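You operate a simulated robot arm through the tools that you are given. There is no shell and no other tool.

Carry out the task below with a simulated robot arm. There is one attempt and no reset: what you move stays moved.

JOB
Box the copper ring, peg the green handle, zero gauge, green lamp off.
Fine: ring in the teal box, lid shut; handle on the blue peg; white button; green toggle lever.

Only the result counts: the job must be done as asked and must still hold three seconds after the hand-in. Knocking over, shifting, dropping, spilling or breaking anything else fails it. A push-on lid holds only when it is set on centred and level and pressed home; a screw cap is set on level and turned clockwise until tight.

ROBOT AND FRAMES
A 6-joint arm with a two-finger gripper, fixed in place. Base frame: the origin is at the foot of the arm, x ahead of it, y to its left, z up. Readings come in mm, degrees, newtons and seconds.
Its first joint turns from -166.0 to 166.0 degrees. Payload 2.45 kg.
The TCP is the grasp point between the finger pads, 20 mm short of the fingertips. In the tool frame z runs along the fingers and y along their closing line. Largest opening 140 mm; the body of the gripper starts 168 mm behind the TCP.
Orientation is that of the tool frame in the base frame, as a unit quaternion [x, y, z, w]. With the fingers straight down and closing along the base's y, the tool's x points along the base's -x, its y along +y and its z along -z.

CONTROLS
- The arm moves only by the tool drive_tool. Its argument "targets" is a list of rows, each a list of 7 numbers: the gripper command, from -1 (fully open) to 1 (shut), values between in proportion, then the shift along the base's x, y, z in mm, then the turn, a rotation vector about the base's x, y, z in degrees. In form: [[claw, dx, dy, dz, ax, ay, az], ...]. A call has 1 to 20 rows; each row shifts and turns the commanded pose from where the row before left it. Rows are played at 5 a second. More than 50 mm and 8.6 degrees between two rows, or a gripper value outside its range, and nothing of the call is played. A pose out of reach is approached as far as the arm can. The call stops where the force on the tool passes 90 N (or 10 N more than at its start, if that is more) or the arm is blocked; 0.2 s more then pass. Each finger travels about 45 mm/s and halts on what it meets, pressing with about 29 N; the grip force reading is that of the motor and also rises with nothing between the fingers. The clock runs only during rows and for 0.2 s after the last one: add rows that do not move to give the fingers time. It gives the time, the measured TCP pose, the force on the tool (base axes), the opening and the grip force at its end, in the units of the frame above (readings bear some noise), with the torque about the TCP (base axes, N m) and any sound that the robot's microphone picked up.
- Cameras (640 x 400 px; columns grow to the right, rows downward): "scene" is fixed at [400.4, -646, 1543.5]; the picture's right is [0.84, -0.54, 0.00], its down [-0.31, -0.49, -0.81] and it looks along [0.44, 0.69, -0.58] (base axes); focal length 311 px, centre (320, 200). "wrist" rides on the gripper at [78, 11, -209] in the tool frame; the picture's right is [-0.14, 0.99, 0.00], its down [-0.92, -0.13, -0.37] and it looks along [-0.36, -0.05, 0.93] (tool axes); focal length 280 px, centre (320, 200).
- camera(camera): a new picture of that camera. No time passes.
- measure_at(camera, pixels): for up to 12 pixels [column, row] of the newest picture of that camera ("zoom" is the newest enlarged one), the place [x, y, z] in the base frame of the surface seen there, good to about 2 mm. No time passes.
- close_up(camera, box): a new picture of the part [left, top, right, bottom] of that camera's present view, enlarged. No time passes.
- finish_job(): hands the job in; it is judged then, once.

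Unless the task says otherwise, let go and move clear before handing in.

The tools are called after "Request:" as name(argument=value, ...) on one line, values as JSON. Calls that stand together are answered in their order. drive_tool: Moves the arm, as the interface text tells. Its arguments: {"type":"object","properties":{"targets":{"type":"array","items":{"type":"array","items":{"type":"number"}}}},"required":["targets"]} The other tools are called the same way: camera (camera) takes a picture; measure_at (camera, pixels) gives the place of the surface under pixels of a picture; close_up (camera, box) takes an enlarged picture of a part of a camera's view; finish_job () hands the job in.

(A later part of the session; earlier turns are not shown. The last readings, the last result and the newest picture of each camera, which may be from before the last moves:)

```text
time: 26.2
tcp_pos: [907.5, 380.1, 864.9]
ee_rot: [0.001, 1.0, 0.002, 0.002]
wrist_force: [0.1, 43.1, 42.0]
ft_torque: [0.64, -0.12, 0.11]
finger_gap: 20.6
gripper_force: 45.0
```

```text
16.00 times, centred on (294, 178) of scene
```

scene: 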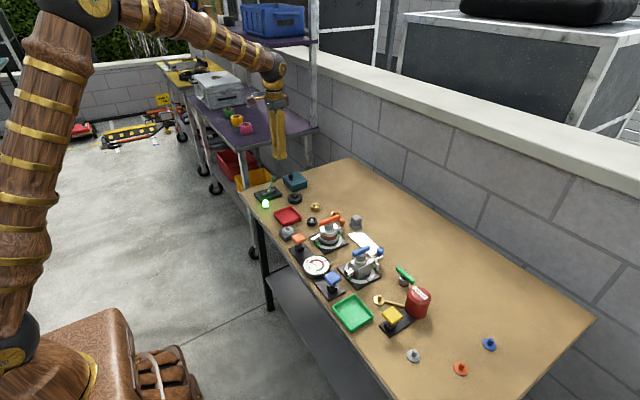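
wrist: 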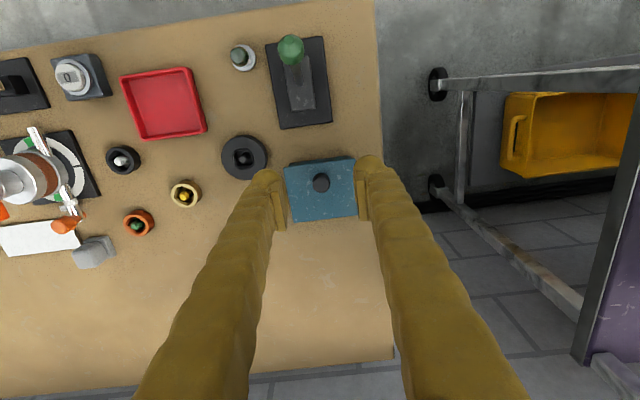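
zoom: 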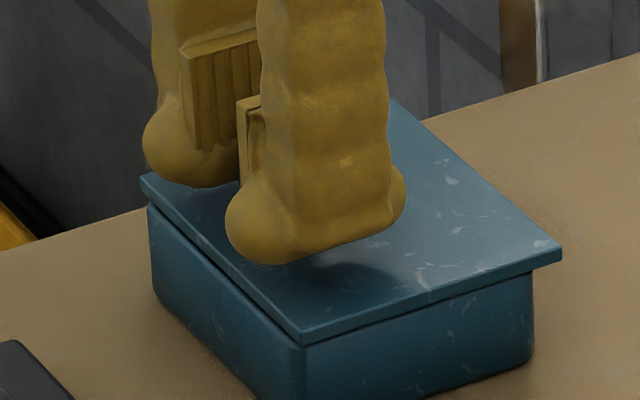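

The lid slid +x by 3 mm with no resistance: it is a sliding lid. I'll release, re-grip without preload, and test which way it opens.

Request:
drive_tool(targets=[[0.65, 0, 0, 0, 0, 0, 0], [0.65, 0, 0.8, 0, 0, 0, 0], [0.65, 0, 0, 0, 0, 0, 0], [1, 0, 0, 0, 0, 0, 0], [1, 0, 0, 0, 0, 0, 0], [1, 0, 0, 0, 0, 0, 0]])

Request:
drive_tool(targets=[[1, -1, 0, 0, 0, 0, 0], [1, -1, 0, 0, 0, 0, 0], [1, -1, 0, 0, 0, 0, 0], [1, -1, 0, 0, 0, 0, 0], [1, -1, 0, 0, 0, 0, 0], [1, -1, 0, 0, 0, 0, 0]])

Request:
close_up(camera="scene", box=[274, 165, 314, 190])

```text
time: 27.6
tcp_pos: [906.3, 379.2, 862.6]
ee_rot: [0.001, 1.0, 0.0, 0.0]
wrist_force: [-1.5, 15.6, -12.0]
ft_torque: [0.16, 0.07, 0.03]
finger_gap: 20.5
gripper_force: 45.4
```

```text
time: 29.0
tcp_pos: [903.1, 380.4, 864.5]
ee_rot: [0.0, 1.0, 0.0, 0.003]
wrist_force: [38.6, 25.4, -13.2]
ft_torque: [0.19, -0.44, -0.04]
finger_gap: 20.7
gripper_force: 45.0
```

```text
16.00 times, centred on (294, 178) of scene
```

zoom: 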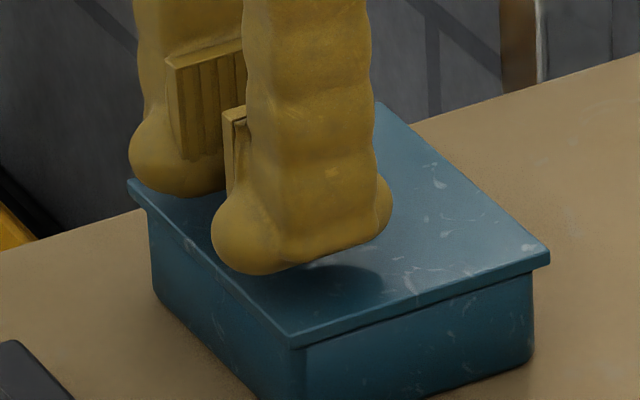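

The stop at -x confirms closed; the lid opens toward +x. Sliding it +x gently by ~30 mm.

Request:
drive_tool(targets=[[1, 3, 0.5, -1, 0, 0, 0], [1, 5, 0, 0, 0, 0, 0], [1, 5, 0, 0, 0, 0, 0], [1, 5, 0, 0, 0, 0, 0], [1, 5, 0, 0, 0, 0, 0], [1, 5, 0, 0, 0, 0, 0], [1, 5, 0, 0, 0, 0, 0]])

Request:
close_up(camera="scene", box=[266, 150, 330, 190])

```text
time: 30.6
tcp_pos: [934.7, 381.2, 861.3]
ee_rot: [0.0, 1.0, -0.001, 0.001]
wrist_force: [-0.4, -19.2, 39.1]
ft_torque: [-0.26, -0.22, -0.03]
finger_gap: 20.9
gripper_force: 44.5
```

```text
10.00 times, centred on (298, 170) of scene
```

zoom: 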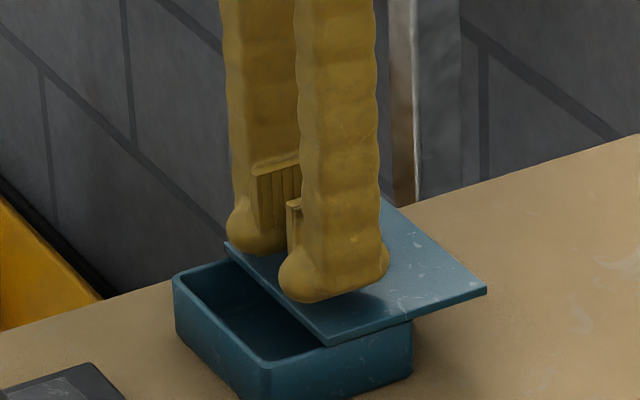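

It opens nicely. Sliding ~28 mm further, slightly raised to relieve the down load.

Request:
drive_tool(targets=[[1, 2, -0.3, 1, 0, 0, 0], [1, 5, 0, 0, 0, 0, 0], [1, 5, 0, 0, 0, 0, 0], [1, 5, 0, 0, 0, 0, 0], [1, 5, 0, 0, 0, 0, 0], [1, 5, 0, 0, 0, 0, 0]])

Request:
close_up(camera="scene", box=[266, 150, 330, 190])

```text
time: 32.0
tcp_pos: [959.9, 380.2, 861.6]
ee_rot: [0.0, 1.0, 0.0, -0.001]
wrist_force: [-0.4, -12.7, -13.1]
ft_torque: [-0.12, 0.07, -0.04]
finger_gap: 20.6
gripper_force: 44.9
```

```text
10.00 times, centred on (298, 170) of scene
```

zoom: 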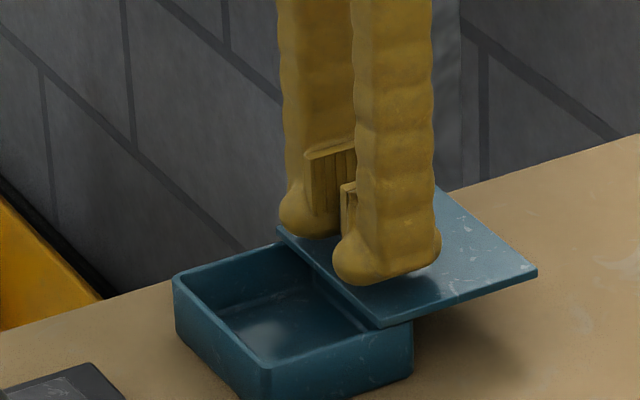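

The box is open about 50 mm (x 892–942). Releasing the knob and rising.

Request:
drive_tool(targets=[[0.5, 0, 0, 0, 0, 0, 0], [0.3, 0, 0, 0, 0, 0, 0], [0.3, 0, 0, 0, 0, 0, 0], [0.3, 0, 0, 25, 0, 0, 0], [0.3, -10, 0, 40, 0, 0, 0], [0.3, -20, -10, 40, 0, 0, 0], [0.3, 0, 0, 0, 0, 0, 0]])

Request:
camera(camera="wrist")

Request:
close_up(camera="scene", box=[266, 150, 330, 190])

```text
time: 33.6
tcp_pos: [928.9, 369.3, 967.1]
ee_rot: [0.0, 1.0, 0.0, 0.0]
wrist_force: [-0.1, -0.7, 0.4]
ft_torque: [0.04, 0.01, 0.0]
finger_gap: 49.0
gripper_force: 0.0
```

```text
taken
```

wrist: 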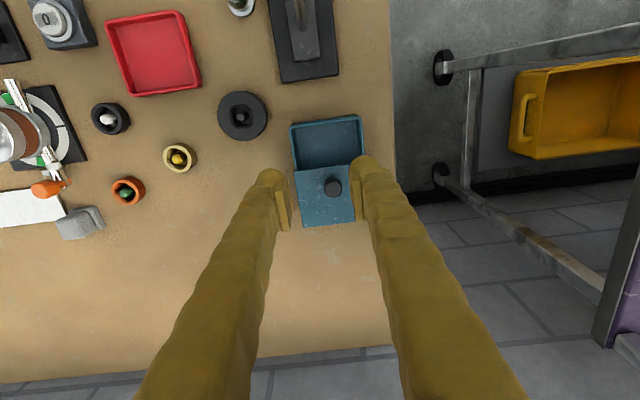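

```text
10.00 times, centred on (298, 170) of scene
```

zoom: 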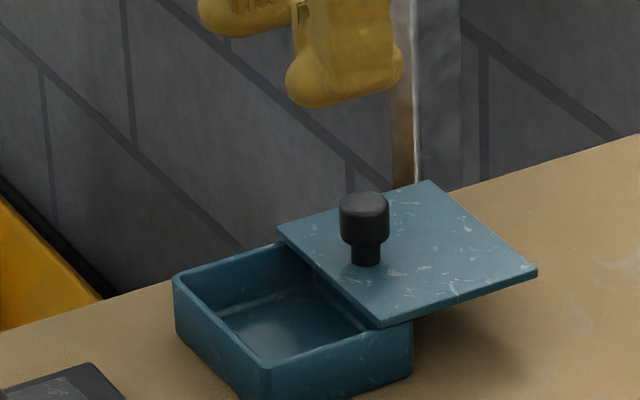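

Lid stays open. Measuring the box opening and the copper ring (128,190) from here.

Request:
measure_at(camera="wrist", pixels=[[294, 126], [358, 118], [297, 168], [362, 158], [330, 145], [128, 190], [115, 193], [141, 189], [128, 180], [128, 202]])

Request:
drive_tool(targets=[[0.3, -5, -45, 0, 0, 0, 0], [0.3, -5, -45, 0, 0, 0, 0], [0.3, -5, -45, 0, 0, 0, 0], [0.3, 0, -45, 0, 0, 0, 0], [0.3, 0, -45, 0, 0, 0, 0], [0.3, 0, -40, 0, 0, 0, 0], [0.3, 0, 0, 0, 0, 0, 0]])

Request:
camera(camera="wrist")

Request:
close_up(camera="wrist", box=[240, 120, 400, 220])

```text
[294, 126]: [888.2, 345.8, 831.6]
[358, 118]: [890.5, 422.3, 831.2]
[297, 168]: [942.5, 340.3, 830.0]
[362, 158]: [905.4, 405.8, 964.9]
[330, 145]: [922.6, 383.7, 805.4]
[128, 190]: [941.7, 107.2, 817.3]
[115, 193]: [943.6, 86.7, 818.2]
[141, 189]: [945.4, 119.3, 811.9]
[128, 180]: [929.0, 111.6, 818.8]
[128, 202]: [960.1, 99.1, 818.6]
```

```text
time: 35.2
tcp_pos: [914.8, 105.0, 965.6]
ee_rot: [0.001, 1.0, -0.001, 0.002]
wrist_force: [0.4, 0.9, 0.0]
ft_torque: [0.02, 0.0, -0.01]
finger_gap: 48.7
gripper_force: 0.1
```

```text
taken
```

wrist: 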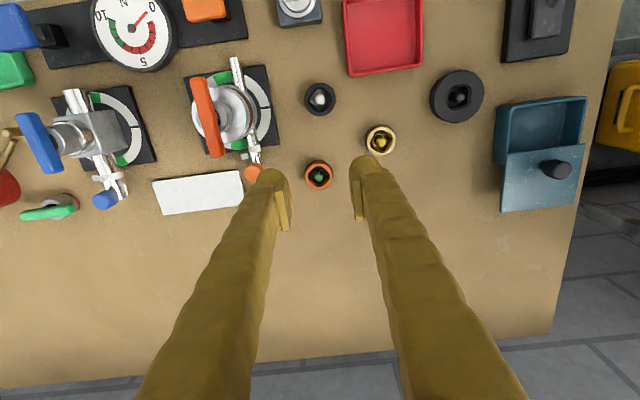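

```text
4.00 times, centred on (320, 170) of wrist
```

zoom: 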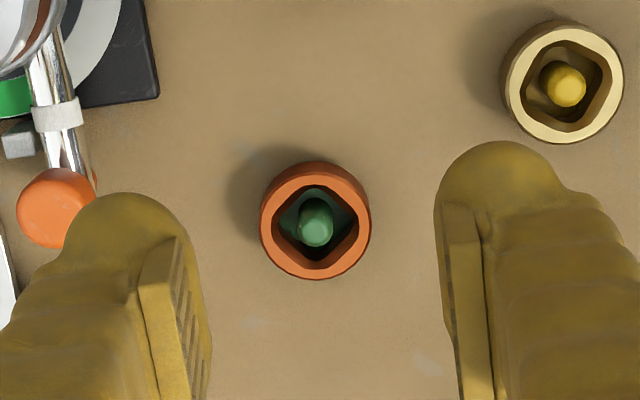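

Request:
measure_at(camera="zoom", pixels=[[263, 225], [368, 225], [315, 275], [315, 165], [315, 225], [60, 200], [90, 190]])

Request:
measure_at(camera="scene", pixels=[[357, 220], [352, 224], [362, 226], [356, 229], [343, 221]])

Request:
close_up(camera="scene", box=[320, 190, 384, 230])

```text
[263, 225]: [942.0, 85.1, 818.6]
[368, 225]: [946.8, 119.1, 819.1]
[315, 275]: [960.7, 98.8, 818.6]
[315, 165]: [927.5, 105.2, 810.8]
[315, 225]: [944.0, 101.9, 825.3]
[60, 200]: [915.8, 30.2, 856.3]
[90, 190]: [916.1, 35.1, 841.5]
```

```text
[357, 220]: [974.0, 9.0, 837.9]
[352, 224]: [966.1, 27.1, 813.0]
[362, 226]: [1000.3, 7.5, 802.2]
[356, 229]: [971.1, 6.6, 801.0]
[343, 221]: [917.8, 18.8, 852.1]
```

```text
10.00 times, centred on (352, 210) of scene
```

zoom: 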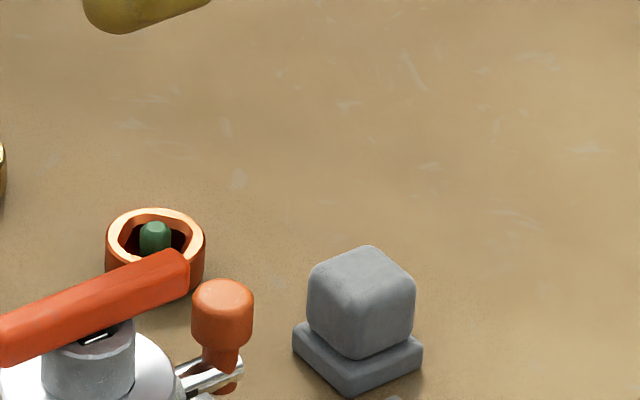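

Ring centre is (944,102), outer diameter ~34, top 819; neighbours are clear of the fingers. Descending around it.

Request:
drive_tool(targets=[[0.2, 29.3, -2.8, 0, 0, 0, 0], [0.2, 0, 0, -45, 0, 0, 0], [0.2, 0, 0, -45, 0, 0, 0], [0.2, 0, 0, -30, 0, 0, 0], [0.2, 0, 0, -17, 0, 0, 0], [0.2, 0, 0, 0, 0, 0, 0]])

Request:
close_up(camera="wrist", box=[240, 120, 400, 220])

```text
time: 36.6
tcp_pos: [945.6, 103.1, 828.9]
ee_rot: [0.001, 1.0, 0.0, 0.001]
wrist_force: [0.0, 0.0, 0.0]
ft_torque: [-0.02, 0.03, -0.02]
finger_gap: 56.0
gripper_force: 0.0
```

```text
4.00 times, centred on (320, 170) of wrist
```

zoom: 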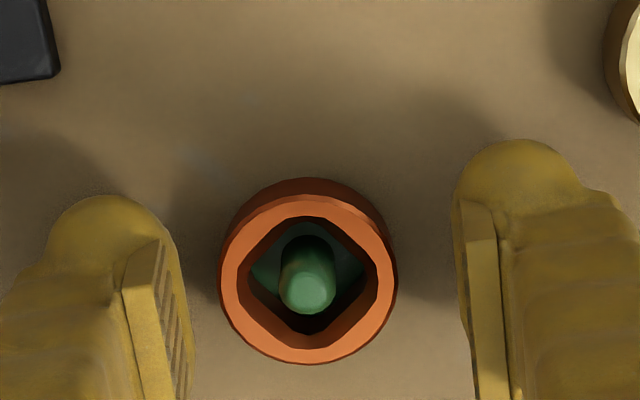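

Ring is nearly centred (308 vs ~315 midpoint). Shifting -y 1.2 mm and closing.

Request:
drive_tool(targets=[[0.2, 0, -1.2, 0, 0, 0, 0], [1, 0, 0, 0, 0, 0, 0], [1, 0, 0, 0, 0, 0, 0], [1, 0, 0, 0, 0, 0, 0]])

Request:
drive_tool(targets=[[1, 0, 0, 5, 0, 0, 0], [1, 0, 0, 10, 0, 0, 0], [1, 0, 0, 15, 0, 0, 0], [1, 0, 0, 0, 0, 0, 0]])

Request:
close_up(camera="wrist", box=[240, 120, 400, 220])

Request:
close_up(camera="scene", box=[310, 180, 374, 220])

```text
time: 37.7
tcp_pos: [948.9, 100.4, 838.4]
ee_rot: [0.0, 1.0, 0.001, 0.006]
wrist_force: [1.9, -12.8, 37.2]
ft_torque: [-0.42, 0.12, 0.08]
finger_gap: 1.6
gripper_force: 18.2
stopped in row 4: the force on the tool passed its limit at 97 N (the readings are from after the stop); the commanded pose is now the measured one
```

```text
time: 38.7
tcp_pos: [947.3, 100.6, 867.2]
ee_rot: [0.0, 1.0, 0.0, 0.005]
wrist_force: [0.2, -0.1, 0.1]
ft_torque: [0.01, 0.0, 0.02]
finger_gap: 0.0
gripper_force: 29.1
```

```text
4.00 times, centred on (320, 170) of wrist
```

zoom: 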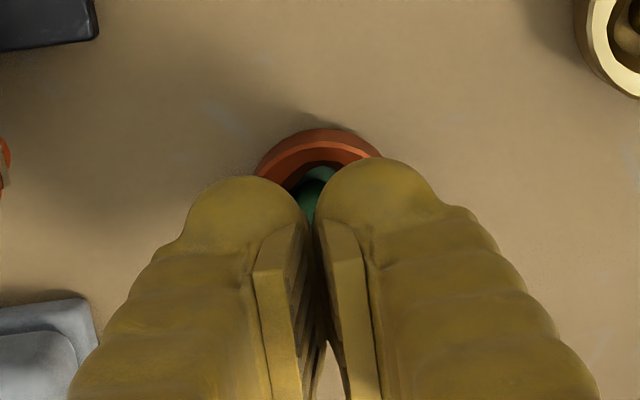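

```text
10.00 times, centred on (342, 200) of scene
```

zoom: 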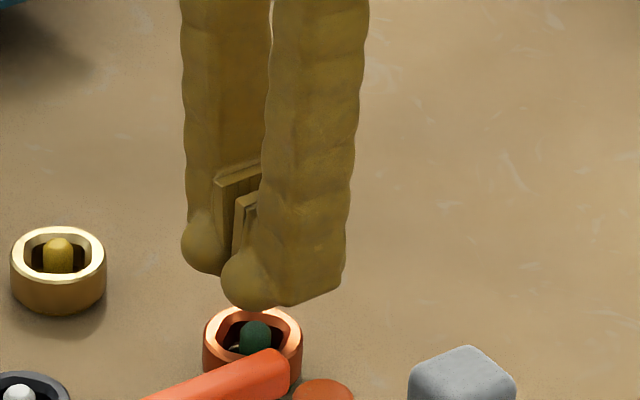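

The rounded fingertips slipped off the ring's top; the ring is still on its post. I'll reopen, fix the small tilt, and measure again.

Request:
drive_tool(targets=[[0.2, 0, 0, 10, 0, 0.57, 0], [0.2, 0, 0, 0, 0, 0, 0], [0.2, -20, 0, 20, 0, 0, 0], [0.2, 0, 0, 0, 0, 0, 0]])

Request:
close_up(camera="wrist", box=[240, 120, 400, 220])

Request:
measure_at(camera="zoom", pixels=[[262, 225], [268, 200], [310, 200], [368, 225], [340, 230], [310, 255]])

```text
time: 39.7
tcp_pos: [928.3, 100.5, 895.3]
ee_rot: [0.0, 1.0, 0.0, -0.001]
wrist_force: [0.5, -0.4, -1.2]
ft_torque: [0.01, 0.01, 0.02]
finger_gap: 56.0
gripper_force: 0.1
```

```text
4.00 times, centred on (320, 170) of wrist
```

zoom: 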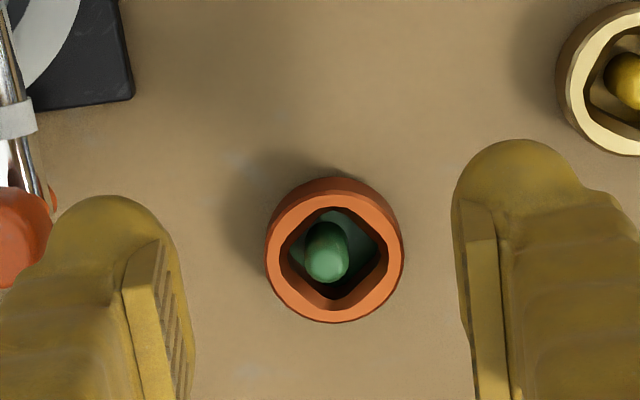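

```text
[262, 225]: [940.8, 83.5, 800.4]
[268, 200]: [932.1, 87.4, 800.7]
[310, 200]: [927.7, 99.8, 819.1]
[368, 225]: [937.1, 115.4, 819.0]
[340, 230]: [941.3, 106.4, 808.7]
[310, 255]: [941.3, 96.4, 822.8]
```

Request:
measure_at(camera="zoom", pixels=[[271, 256], [399, 256], [335, 203], [338, 316], [290, 220], [385, 295], [290, 300], [385, 220]])

```text
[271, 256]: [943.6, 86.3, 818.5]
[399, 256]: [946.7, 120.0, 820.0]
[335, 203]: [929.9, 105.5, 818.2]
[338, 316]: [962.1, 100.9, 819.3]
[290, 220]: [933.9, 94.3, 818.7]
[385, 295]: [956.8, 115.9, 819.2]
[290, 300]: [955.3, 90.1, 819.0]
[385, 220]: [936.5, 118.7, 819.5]
```

Ring centre now (945.7,103.2). Descending around it, deeper this time.

Request:
drive_tool(targets=[[0.2, 18, 2.4, 0, 0, 0, 0], [0.2, 0, 0, -40, 0, 0, 0], [0.2, 0, 0, -25, 0, 0, 0], [0.2, 0, 0, -4, 0, 0, 0], [0.2, 0, 0, 0, 0, 0, 0]])

Request:
drive_tool(targets=[[0.2, 0, 0, 0, 0, 0, 0]])

Request:
close_up(camera="wrist", box=[240, 120, 400, 220])

Request:
close_up(camera="scene", box=[310, 180, 374, 220])

```text
time: 40.9
tcp_pos: [947.1, 103.7, 826.4]
ee_rot: [0.0, 1.0, 0.001, -0.001]
wrist_force: [0.4, 0.0, 0.1]
ft_torque: [0.02, -0.03, 0.02]
finger_gap: 56.0
gripper_force: 0.0
```

```text
time: 41.3
tcp_pos: [947.5, 104.5, 826.1]
ee_rot: [0.0, 1.0, 0.001, 0.0]
wrist_force: [0.4, -0.3, -0.6]
ft_torque: [-0.02, 0.02, 0.0]
finger_gap: 56.2
gripper_force: 0.0
```

```text
4.00 times, centred on (320, 170) of wrist
```

zoom: 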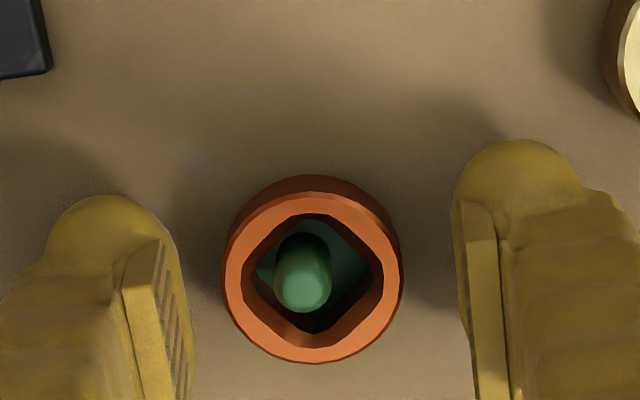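

```text
10.00 times, centred on (342, 200) of scene
```

zoom: 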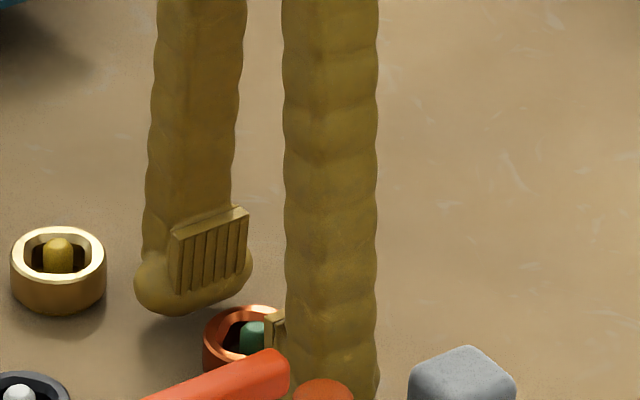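

The pads' lower edge is still only ~5 mm below the ring top. Lowering gently until tips nearly touch the table.

Request:
drive_tool(targets=[[0.2, -1, -0.4, -2, 0, 0, 0], [0.2, 0, 0, -1, 0, 0, 0], [0.2, 0, 0, -1, 0, 0, 0], [0.2, 0, 0, 0, 0, 0, 0]])

Request:
drive_tool(targets=[[0.2, 0, 0, 0, 0, 0, 0]])

```text
time: 42.3
tcp_pos: [944.8, 103.1, 823.5]
ee_rot: [0.0, 1.0, 0.001, 0.0]
wrist_force: [0.1, 0.1, -0.1]
ft_torque: [0.0, 0.01, -0.04]
finger_gap: 56.2
gripper_force: 0.1
```

```text
time: 42.7
tcp_pos: [944.7, 103.9, 823.5]
ee_rot: [0.0, 1.0, 0.001, -0.001]
wrist_force: [-0.5, -0.6, 0.4]
ft_torque: [-0.02, 0.0, -0.03]
finger_gap: 56.0
gripper_force: 0.1
```

Still no contact at TCP z≈823; one more mm down, then closing gradually.

Request:
drive_tool(targets=[[0.2, 0, 0, -1.2, 0, 0, 0], [0.45, 0, 0, 0, 0, 0, 0], [0.52, 0, 0, 0, 0, 0, 0], [0.52, 0, 0, 0, 0, 0, 0], [0.6, 0, 0, 0, 0, 0, 0], [0.6, 0, 0, 0, 0, 0, 0]])

Request:
close_up(camera="wrist", box=[240, 120, 400, 220])

```text
time: 44.1
tcp_pos: [943.9, 103.7, 821.4]
ee_rot: [0.0, 1.0, 0.001, -0.001]
wrist_force: [-0.5, 0.0, -1.1]
ft_torque: [0.0, -0.02, 0.03]
finger_gap: 36.7
gripper_force: 29.1
```

```text
4.00 times, centred on (320, 170) of wrist
```

zoom: 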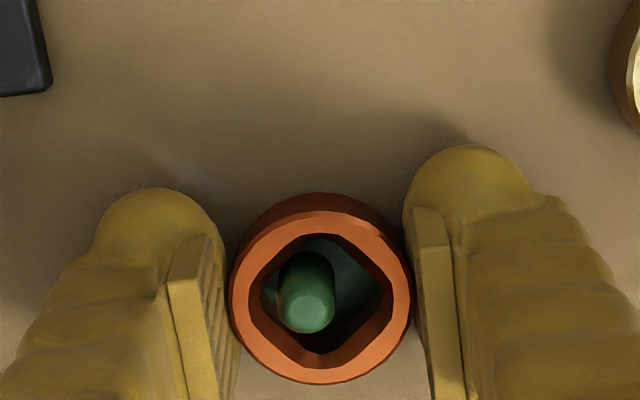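

The ring is held at 36.7 mm with 29 N. Lifting gently.

Request:
drive_tool(targets=[[0.8, 0, 0, 0, 0, 0, 0], [0.8, 0, 0, 2, 0, 0, 0], [0.8, 0, 0, 4, 0, 0, 0], [0.8, 0, 0, 6, 0, 0, 0], [0.8, 0, 0, 10, 0, 0, 0], [0.8, 0, 0, 20, 0, 0, 0], [0.8, 0, 0, 0, 0, 0, 0]])

Request:
close_up(camera="wrist", box=[240, 120, 400, 220])

Request:
close_up(camera="scene", box=[310, 180, 374, 220])

```text
time: 45.7
tcp_pos: [945.6, 105.4, 864.3]
ee_rot: [0.0, 1.0, 0.001, -0.001]
wrist_force: [-0.6, 0.2, -0.7]
ft_torque: [0.01, -0.01, 0.03]
finger_gap: 36.2
gripper_force: 28.5
```

```text
4.00 times, centred on (320, 170) of wrist
```

zoom: 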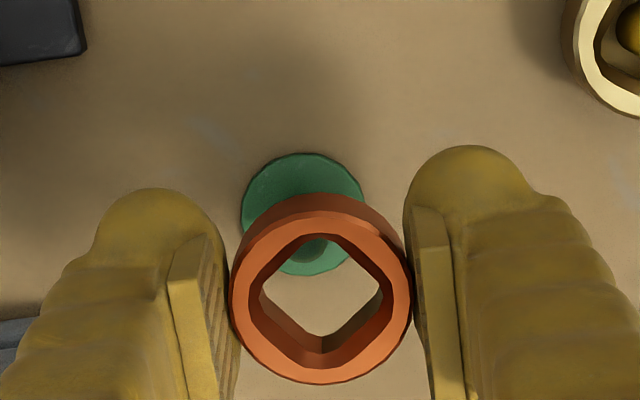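

```text
10.00 times, centred on (342, 200) of scene
```

zoom: 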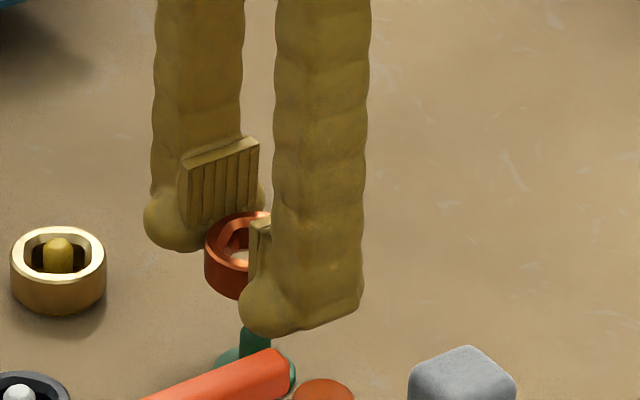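

The copper ring is securely held. Raising and moving over the box opening.

Request:
drive_tool(targets=[[0.8, 0, 0, 40, 0, 0, 0], [0.8, 0, 0, 30, 0, 0, 0], [0.8, -5, 45, 0, 0, 0, 0], [0.8, -5, 45, 0, 0, 0, 0], [0.8, -5, 45, 0, 0, 0, 0], [0.8, -5, 45, 0, 0, 0, 0], [0.8, -5, 45, 0, 0, 0, 0], [0.8, -4, 45, 0, 0, 0, 0], [0.8, 0, 8, 0, 0, 0, 0], [0.8, 0, 0, 0, 0, 0, 0], [0.8, 0, 0, 0, 0, 0, 0]])

Request:
camera(camera="wrist")

Request:
close_up(camera="wrist", box=[240, 120, 400, 220])

Request:
close_up(camera="scene", box=[266, 150, 330, 190])

```text
time: 48.1
tcp_pos: [915.4, 381.3, 933.8]
ee_rot: [0.0, 1.0, 0.001, -0.001]
wrist_force: [-0.7, -0.1, -0.2]
ft_torque: [-0.01, 0.01, 0.01]
finger_gap: 36.3
gripper_force: 29.1
```

```text
taken
```

wrist: 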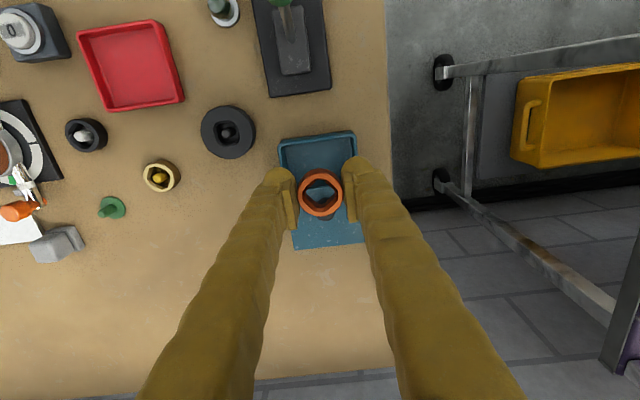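

```text
4.00 times, centred on (320, 170) of wrist
```

zoom: 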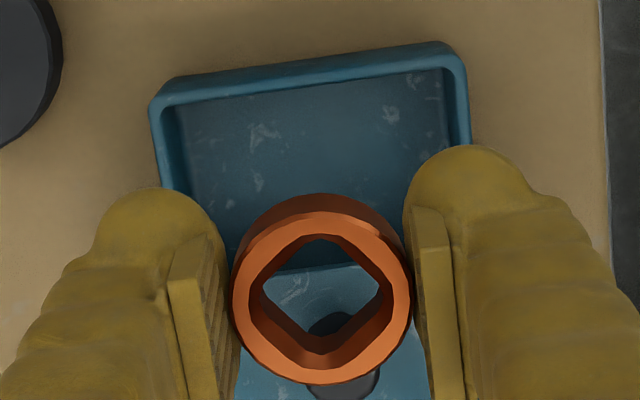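

```text
10.00 times, centred on (298, 170) of scene
```

zoom: 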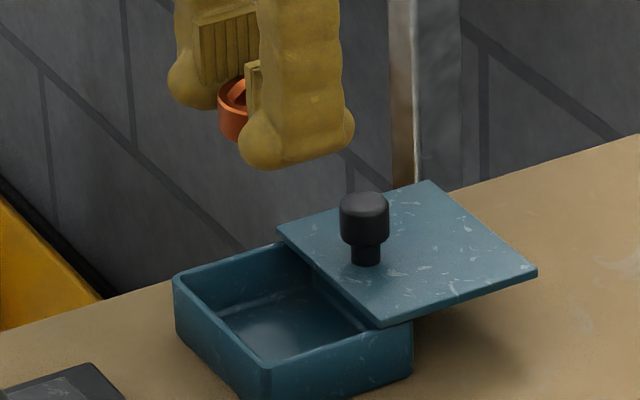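

Request:
close_up(camera="wrist", box=[240, 120, 400, 220])

Request:
measure_at(camera="zoom", pixels=[[160, 130], [163, 150], [457, 80], [465, 120], [300, 75], [300, 82], [320, 110], [320, 160], [280, 240], [350, 275], [165, 100], [445, 55]])

```text
4.00 times, centred on (320, 170) of wrist
```

zoom: 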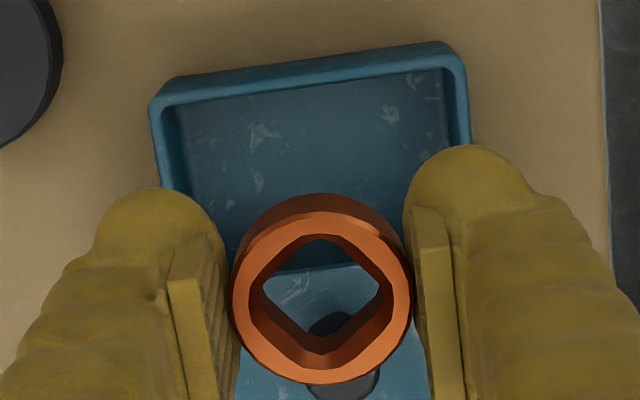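

```text
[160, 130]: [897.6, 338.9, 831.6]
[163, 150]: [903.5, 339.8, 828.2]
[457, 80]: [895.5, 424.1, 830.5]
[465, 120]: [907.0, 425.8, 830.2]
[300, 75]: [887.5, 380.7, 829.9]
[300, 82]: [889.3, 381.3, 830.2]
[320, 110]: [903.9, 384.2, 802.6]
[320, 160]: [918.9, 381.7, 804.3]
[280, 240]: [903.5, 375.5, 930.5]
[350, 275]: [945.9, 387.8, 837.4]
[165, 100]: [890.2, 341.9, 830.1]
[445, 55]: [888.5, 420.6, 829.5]
```

Opening spans x 892–942, y 343–421; I'm centred at (915.5,381.5). Lowering so tips go just inside the rim, then opening slightly.

Request:
drive_tool(targets=[[0.8, 1, 0.5, -40, 0, 0, 0], [0.8, 0, 0, -30, 0, 0, 0], [0.8, 0, 0, -12, 0, 0, 0], [0.8, 0, 0, -6, 0, 0, 0], [0.8, 0, 0, -5, 0, 0, 0], [0.8, 0, 0, 0, 0, 0, 0]])

Request:
close_up(camera="scene", box=[266, 150, 330, 190])

Request:
close_up(camera="wrist", box=[240, 120, 400, 220])

```text
time: 49.5
tcp_pos: [914.2, 382.1, 840.4]
ee_rot: [0.0, 1.0, 0.001, -0.001]
wrist_force: [-0.3, 0.1, -1.4]
ft_torque: [0.02, 0.03, 0.02]
finger_gap: 36.6
gripper_force: 29.4
```

```text
10.00 times, centred on (298, 170) of scene
```

zoom: 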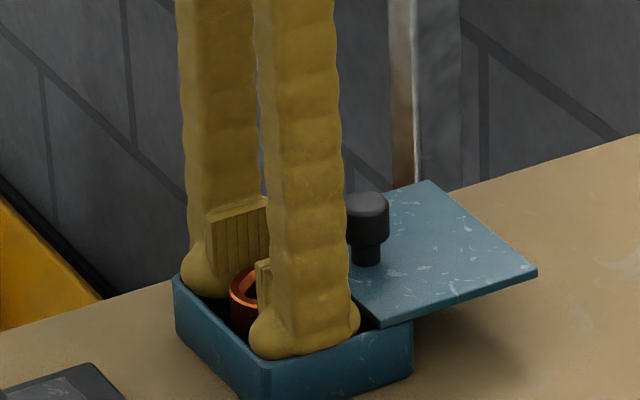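

```text
4.00 times, centred on (320, 170) of wrist
```

zoom: 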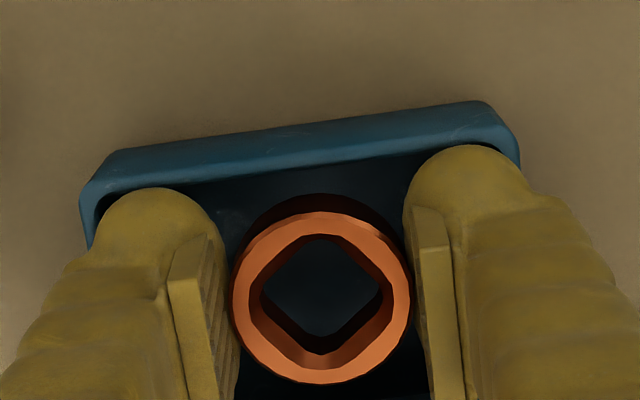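

Fits well inside. Lowering 10 mm more then opening a little.

Request:
drive_tool(targets=[[0.8, 0.5, 0, -5, 0, 0, 0], [0.8, 0, 0, -5, 0, 0, 0], [0.8, 0, 0, 0, 0, 0, 0], [0.4, 0, 0, 0, 0, 0, 0], [0.4, 0, 0, 0, 0, 0, 0]])

Request:
close_up(camera="wrist", box=[240, 120, 400, 220])

```text
time: 50.1
tcp_pos: [915.5, 383.1, 839.9]
ee_rot: [0.0, 1.0, 0.002, 0.001]
wrist_force: [-9.4, -1.6, 19.0]
ft_torque: [-0.33, 0.42, -0.08]
finger_gap: 36.3
gripper_force: 28.8
stopped in row 3: the force on the tool passed its limit at 99 N (the readings are from after the stop); the commanded pose is now the measured one
```

```text
4.00 times, centred on (320, 170) of wrist
```

zoom: 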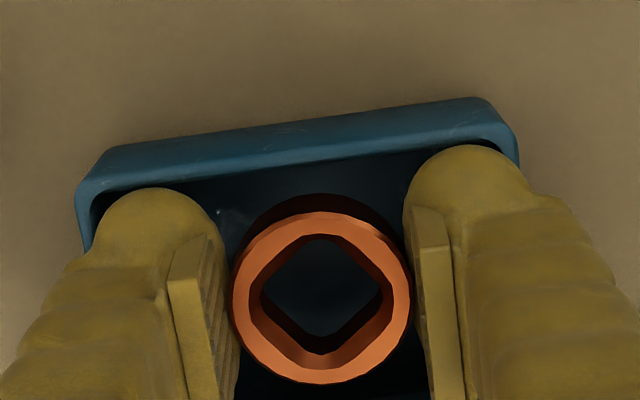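

Something touched at this depth (box slides/rim), so I'll release the ring here — it's already inside the walls.

Request:
drive_tool(targets=[[0.8, 0, 0, 2, 0, 0, 0], [0.8, 0, 0, 0, 0, 0, 0]])

Request:
drive_tool(targets=[[0.42, 0, 0, 0, 0, 0, 0], [0.42, 0, 0, 0, 0, 0, 0], [0.42, 0, 0, 0, 0, 0, 0]])

Request:
close_up(camera="wrist", box=[240, 120, 400, 220])

Request:
close_up(camera="scene", box=[266, 150, 330, 190])

```text
time: 50.7
tcp_pos: [917.5, 382.8, 840.0]
ee_rot: [0.001, 1.0, 0.001, 0.001]
wrist_force: [-0.5, 1.9, 2.3]
ft_torque: [-0.13, 0.05, -0.08]
finger_gap: 36.4
gripper_force: 28.7
```

```text
time: 51.5
tcp_pos: [916.7, 382.9, 838.8]
ee_rot: [-0.001, 1.0, 0.0, 0.0]
wrist_force: [1.5, -3.2, -2.5]
ft_torque: [-0.14, -0.02, -0.03]
finger_gap: 38.7
gripper_force: 0.1
```

```text
4.00 times, centred on (320, 170) of wrist
```

zoom: 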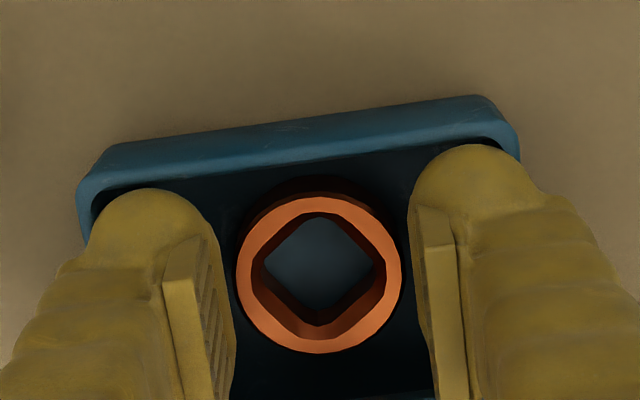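

```text
10.00 times, centred on (298, 170) of scene
```

zoom: 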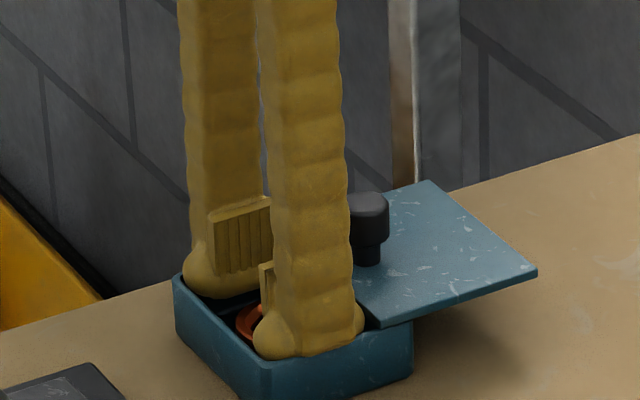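

The ring has dropped onto the box floor. Rising straight out.

Request:
drive_tool(targets=[[0.44, 0, 0, 5, 0, 0, 0], [0.44, 0, 0, 10, 0, 0, 0], [0.44, 0, 0, 15, 0, 0, 0], [0.44, 0, 0, 40, 0, 0, 0], [0.3, 0, 0, 40, 0, 0, 0], [0.3, 0, 0, 0, 0, 0, 0]])

Request:
camera(camera="wrist")

Request:
close_up(camera="scene", box=[266, 150, 330, 190])

```text
time: 52.9
tcp_pos: [915.7, 383.5, 949.4]
ee_rot: [0.0, 1.0, 0.001, 0.001]
wrist_force: [-0.1, -1.1, 0.6]
ft_torque: [-0.02, -0.01, 0.01]
finger_gap: 49.1
gripper_force: 0.0
```

```text
taken
```

wrist: 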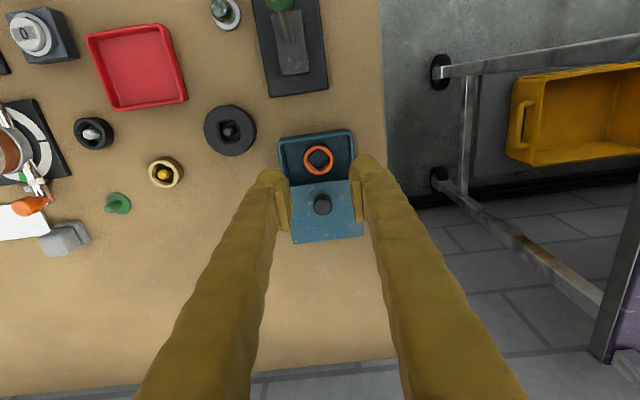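

```text
10.00 times, centred on (298, 170) of scene
```

zoom: 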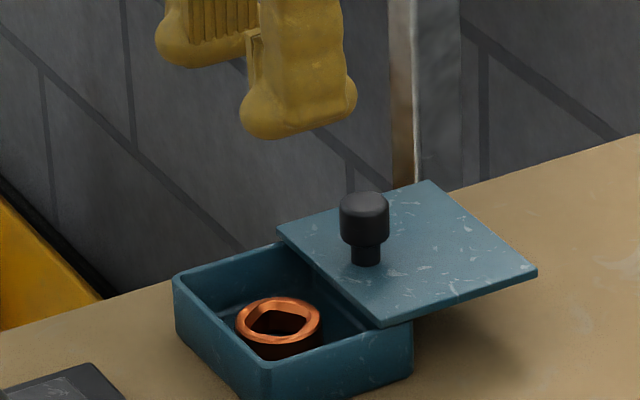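

The ring lies flat in the box. Now measuring the knob (322,204) to slide the lid shut.

Request:
close_up(camera="wrist", box=[256, 150, 384, 230])

Request:
measure_at(camera="zoom", pixels=[[330, 280], [295, 280], [366, 280], [330, 245], [330, 315], [310, 45]])

```text
5.00 times, centred on (320, 190) of wrist
```

zoom: 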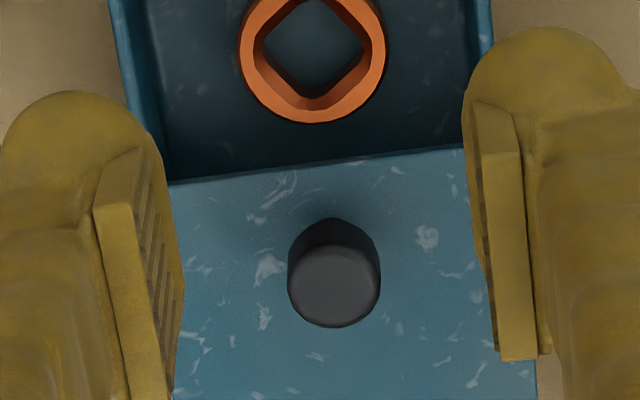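

```text
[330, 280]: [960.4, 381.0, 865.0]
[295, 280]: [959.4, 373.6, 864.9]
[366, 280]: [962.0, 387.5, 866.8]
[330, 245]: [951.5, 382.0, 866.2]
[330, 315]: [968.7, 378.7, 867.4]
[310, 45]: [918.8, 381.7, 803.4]
```

Request:
drive_tool(targets=[[0.5, 43.5, -2.3, 0, 0, 0, 0], [0.5, 0, 0, -45, 0, 0, 0], [0.5, 0, 0, -30, 0, 0, 0], [0.5, 0, 0, -10, 0, 0, 0], [0.5, 0, 0, -3, 0, 0, 0], [0.5, 0, 0, 0, 0, 0, 0]])

Request:
close_up(camera="wrist", box=[224, 120, 416, 240])

```text
time: 54.3
tcp_pos: [959.0, 380.1, 862.5]
ee_rot: [0.0, 1.0, 0.0, 0.002]
wrist_force: [-0.5, -0.5, 0.0]
ft_torque: [0.01, 0.0, 0.0]
finger_gap: 35.0
gripper_force: 0.1
```

```text
3.33 times, centred on (320, 180) of wrist
```

zoom: 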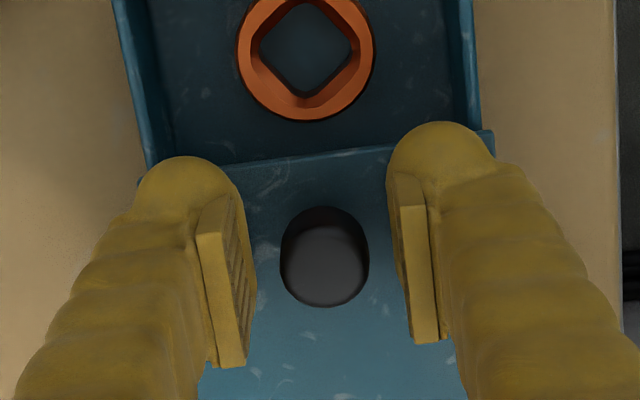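

Knob is centred. Gripping lightly and sliding back.

Request:
drive_tool(targets=[[1, 0, 0, 0, 0, 0, 0], [1, 0, 0, 0, 0, 0, 0], [1, 0, 0, 0, 0, 0, 0]])

Request:
drive_tool(targets=[[1, -5, 0, 0, 0, 0, 0], [1, -5, 0, 0, 0, 0, 0], [1, -5, 0, 0, 0, 0, 0], [1, -5, 0, 0, 0, 0, 0], [1, -5, 0, 0, 0, 0, 0], [1, -5, 0, 0, 0, 0, 0], [1, -5, 0, 0, 0, 0, 0], [1, -5, 0, 0, 0, 0, 0], [1, -5, 0, 0, 0, 0, 0], [1, -4, 0, 0, 0, 0, 0]])

Request:
close_up(camera="scene", box=[266, 150, 330, 190])

```text
time: 55.1
tcp_pos: [959.5, 380.7, 864.2]
ee_rot: [0.0, 1.0, 0.002, 0.001]
wrist_force: [0.5, 8.4, -1.7]
ft_torque: [0.13, -0.01, 0.02]
finger_gap: 20.6
gripper_force: 43.4
```

```text
time: 57.3
tcp_pos: [911.8, 380.5, 862.9]
ee_rot: [0.001, 1.0, 0.002, 0.001]
wrist_force: [0.0, 1.9, 19.2]
ft_torque: [0.03, 0.06, -0.02]
finger_gap: 20.5
gripper_force: 45.2
```

```text
10.00 times, centred on (298, 170) of scene
```

zoom: 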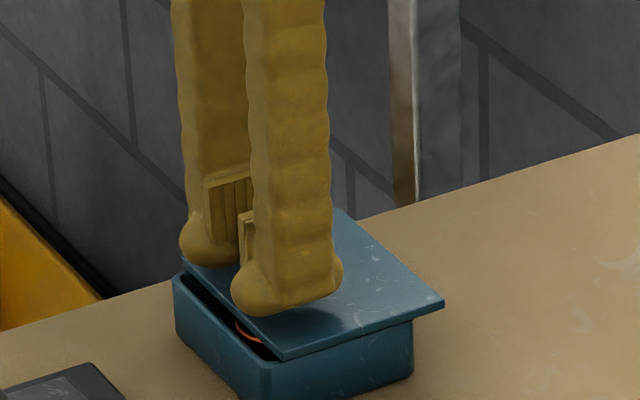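

Almost shut. Finishing the slide in small steps until it meets its stop.

Request:
drive_tool(targets=[[1, -2, 0, 0, 0, 0, 0], [1, -2, 0, 0, 0, 0, 0], [1, -2, 0, 0, 0, 0, 0], [1, -1, 0, 0, 0, 0, 0], [1, -1, 0, 0, 0, 0, 0], [1, -1, 0, 0, 0, 0, 0], [1, -1, 0, 0, 0, 0, 0]])

Request:
close_up(camera="scene", box=[266, 150, 330, 190])

```text
time: 58.9
tcp_pos: [901.8, 380.4, 862.3]
ee_rot: [0.0, 1.0, 0.002, 0.001]
wrist_force: [0.2, 7.3, 25.1]
ft_torque: [0.09, -0.15, 0.0]
finger_gap: 20.8
gripper_force: 44.8
```

```text
10.00 times, centred on (298, 170) of scene
```

zoom: 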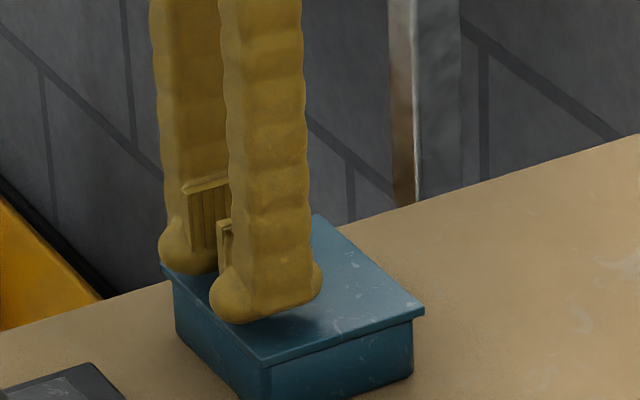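

Request:
drive_tool(targets=[[1, -1, 0, 0.5, 0, 0, 0], [1, -1, 0, 0.5, 0, 0, 0], [1, -1, 0, 0, 0, 0, 0], [1, 0, 0, 0, 0, 0, 0]])

Request:
close_up(camera="scene", box=[274, 165, 314, 190])

```text
time: 59.9
tcp_pos: [897.8, 379.5, 863.0]
ee_rot: [0.0, 1.0, 0.002, 0.0]
wrist_force: [40.5, 19.8, -6.1]
ft_torque: [0.17, -0.45, 0.02]
finger_gap: 20.5
gripper_force: 45.5
```

```text
16.00 times, centred on (294, 178) of scene
```

zoom: 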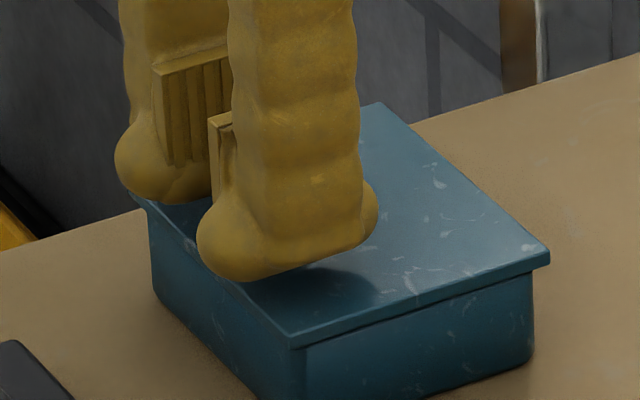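

The lid is against its stop with 40 N; fully shut. Releasing and rising.

Request:
drive_tool(targets=[[0.5, 0, 0, 0, 0, 0, 0], [0.3, 0, 0, 0, 0, 0, 0], [0.3, 0, 0, 0, 0, 0, 0], [0.3, 0, 0, 30, 0, 0, 0], [0.3, 0, 0, 40, 0, 0, 0], [0.3, 0, -30, 40, 0, 0, 0], [0.3, 0, 0, 0, 0, 0, 0]])

Request:
camera(camera="scene")

Request:
close_up(camera="scene", box=[266, 150, 330, 190])

Request:
camera(camera="wrist")

```text
time: 61.5
tcp_pos: [896.6, 350.9, 976.0]
ee_rot: [0.0, 1.0, 0.001, 0.001]
wrist_force: [0.0, 1.1, -0.7]
ft_torque: [-0.03, -0.01, 0.02]
finger_gap: 49.1
gripper_force: 0.0
```

```text
taken
```

scene: 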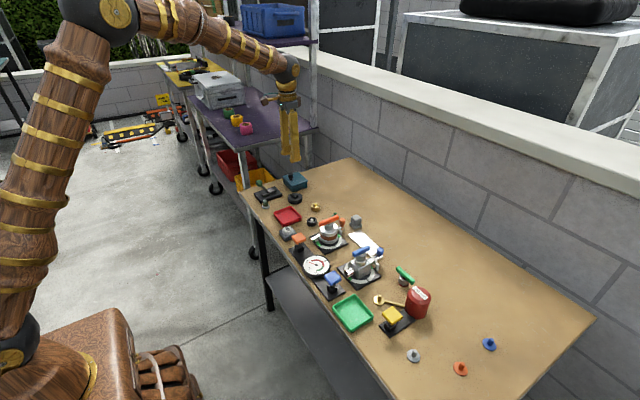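

```text
10.00 times, centred on (298, 170) of scene
```

zoom: 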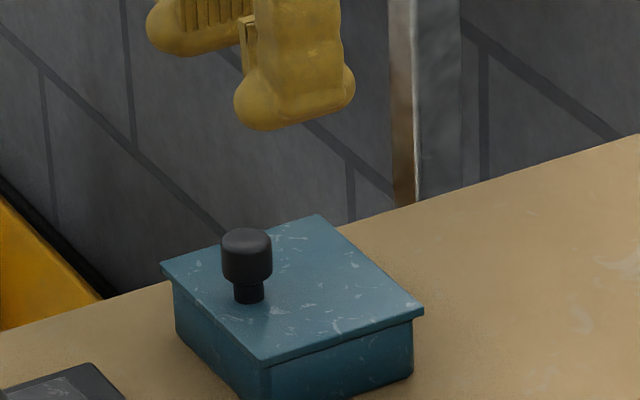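

```text
taken
```

wrist: 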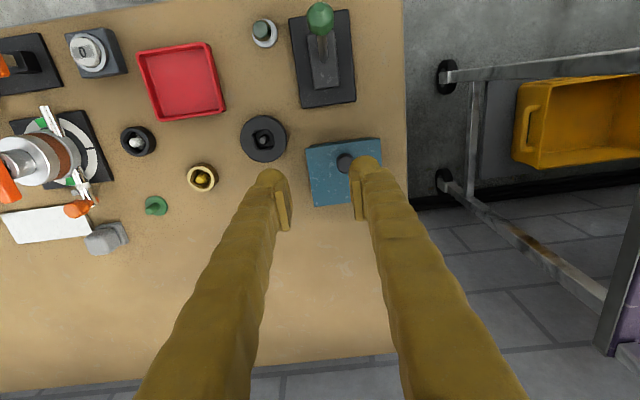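

The lid is shut with even overhang. Now the green handle: the blue peg is at radius ~1108, so before picking it up I'll test the reach there with the empty tool. Moving high across the table toward the peg while turning to azimuth -28°.

Request:
drive_tool(targets=[[0.3, 0, -45, 0, 0, 0, -1.5], [0.3, 0, -45, 0, 0, 0, -1.5], [0.3, 0, -45, 0, 0, 0, -1.5], [0.3, 0, -45, 0, 0, 0, -1.5], [0.3, 0, -45, 0, 0, 0, -1.5], [0.3, 0, -45, 0, 0, 0, -1.5], [0.3, 0, -45, 0, 0, 0, -1.5], [0.3, 0, -45, 0, 0, 0, -1.5], [0.3, 0, -45, 0, 0, 0, -1.5], [0.3, 0, -45, 0, 0, 0, -1.5], [0.3, 0, -45, 0, 0, 0, -1.5], [0.3, 0, -45, 0, 0, 0, -1.5], [0.3, 0, -45, 0, 0, 0, -1.5], [0.3, 0, -45, 0, 0, 0, -1.5], [0.3, 0, -45, 0, 0, 0, -1.5], [0.3, 0, -45, 0, 0, 0, -1.5], [0.3, 0, -45, 0, 0, 0, -1.5], [0.3, 0, -45, 0, 0, 0, -1.5], [0.3, 0, 0, 0, 0, 0, 0]])

Request:
camera(camera="wrist")

Request:
camera(camera="scene")

```text
time: 65.5
tcp_pos: [899.1, -461.6, 972.7]
ee_rot: [0.233, 0.972, 0.001, 0.001]
wrist_force: [-0.5, -0.7, -1.0]
ft_torque: [0.02, 0.01, -0.01]
finger_gap: 49.0
gripper_force: 0.0
```

```text
taken
```

wrist: 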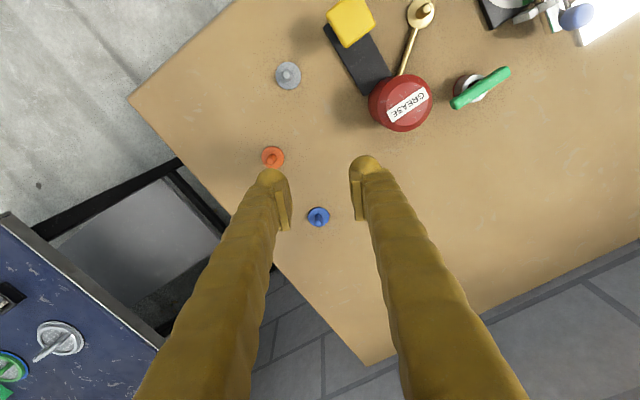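

```text
taken
```

scene: 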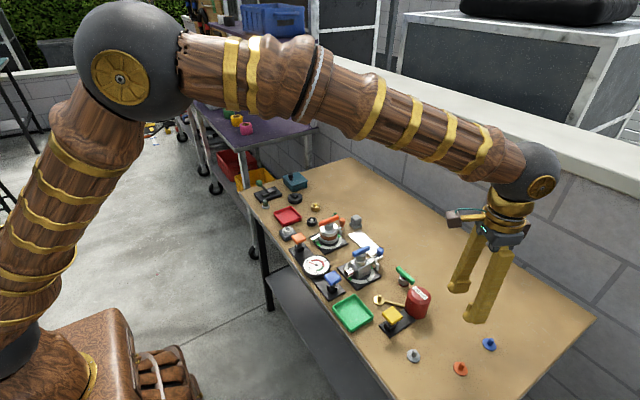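

The elbow still has bend left. Measuring the peg (318,216), and testing tool-down reach right above it.

Request:
close_up(camera="wrist", box=[272, 180, 368, 240])

Request:
measure_at(camera="wrist", pixels=[[317, 219], [318, 213], [309, 216], [329, 216], [318, 207], [318, 226]])

Request:
drive_tool(targets=[[0.3, 27, -17, 0, 0, 0, 0], [0.3, 27, -17, 0, 0, 0, 0], [0.3, 27, -17, 0, 0, 0, 0], [0.3, 0, 0, 0, 0, 0, 0]])

Request:
camera(camera="scene")

```text
6.67 times, centred on (320, 210) of wrist
```

zoom: 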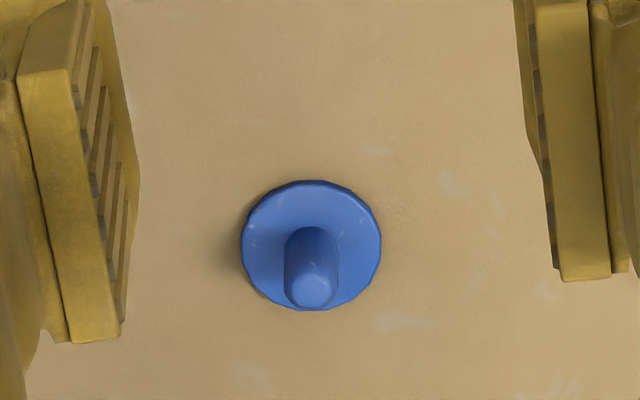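

```text
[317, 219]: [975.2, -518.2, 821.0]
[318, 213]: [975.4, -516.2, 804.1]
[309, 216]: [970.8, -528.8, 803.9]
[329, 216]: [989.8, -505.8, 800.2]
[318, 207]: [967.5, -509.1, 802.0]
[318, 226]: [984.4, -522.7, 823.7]
```

```text
time: 66.5
tcp_pos: [979.2, -511.9, 974.5]
ee_rot: [0.234, 0.972, 0.0, 0.001]
wrist_force: [-0.7, -0.2, 0.2]
ft_torque: [-0.02, -0.01, -0.01]
finger_gap: 48.9
gripper_force: 0.1
```

```text
taken
```

scene: 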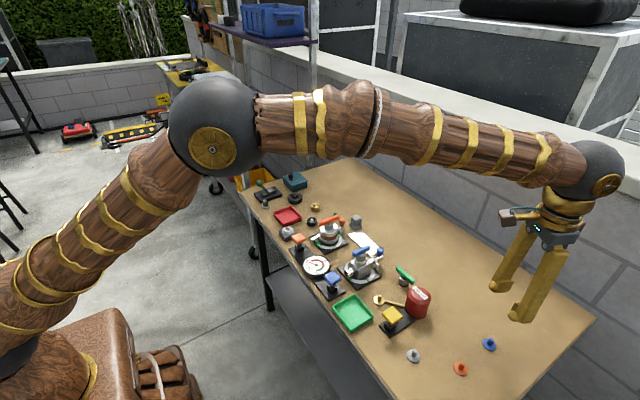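

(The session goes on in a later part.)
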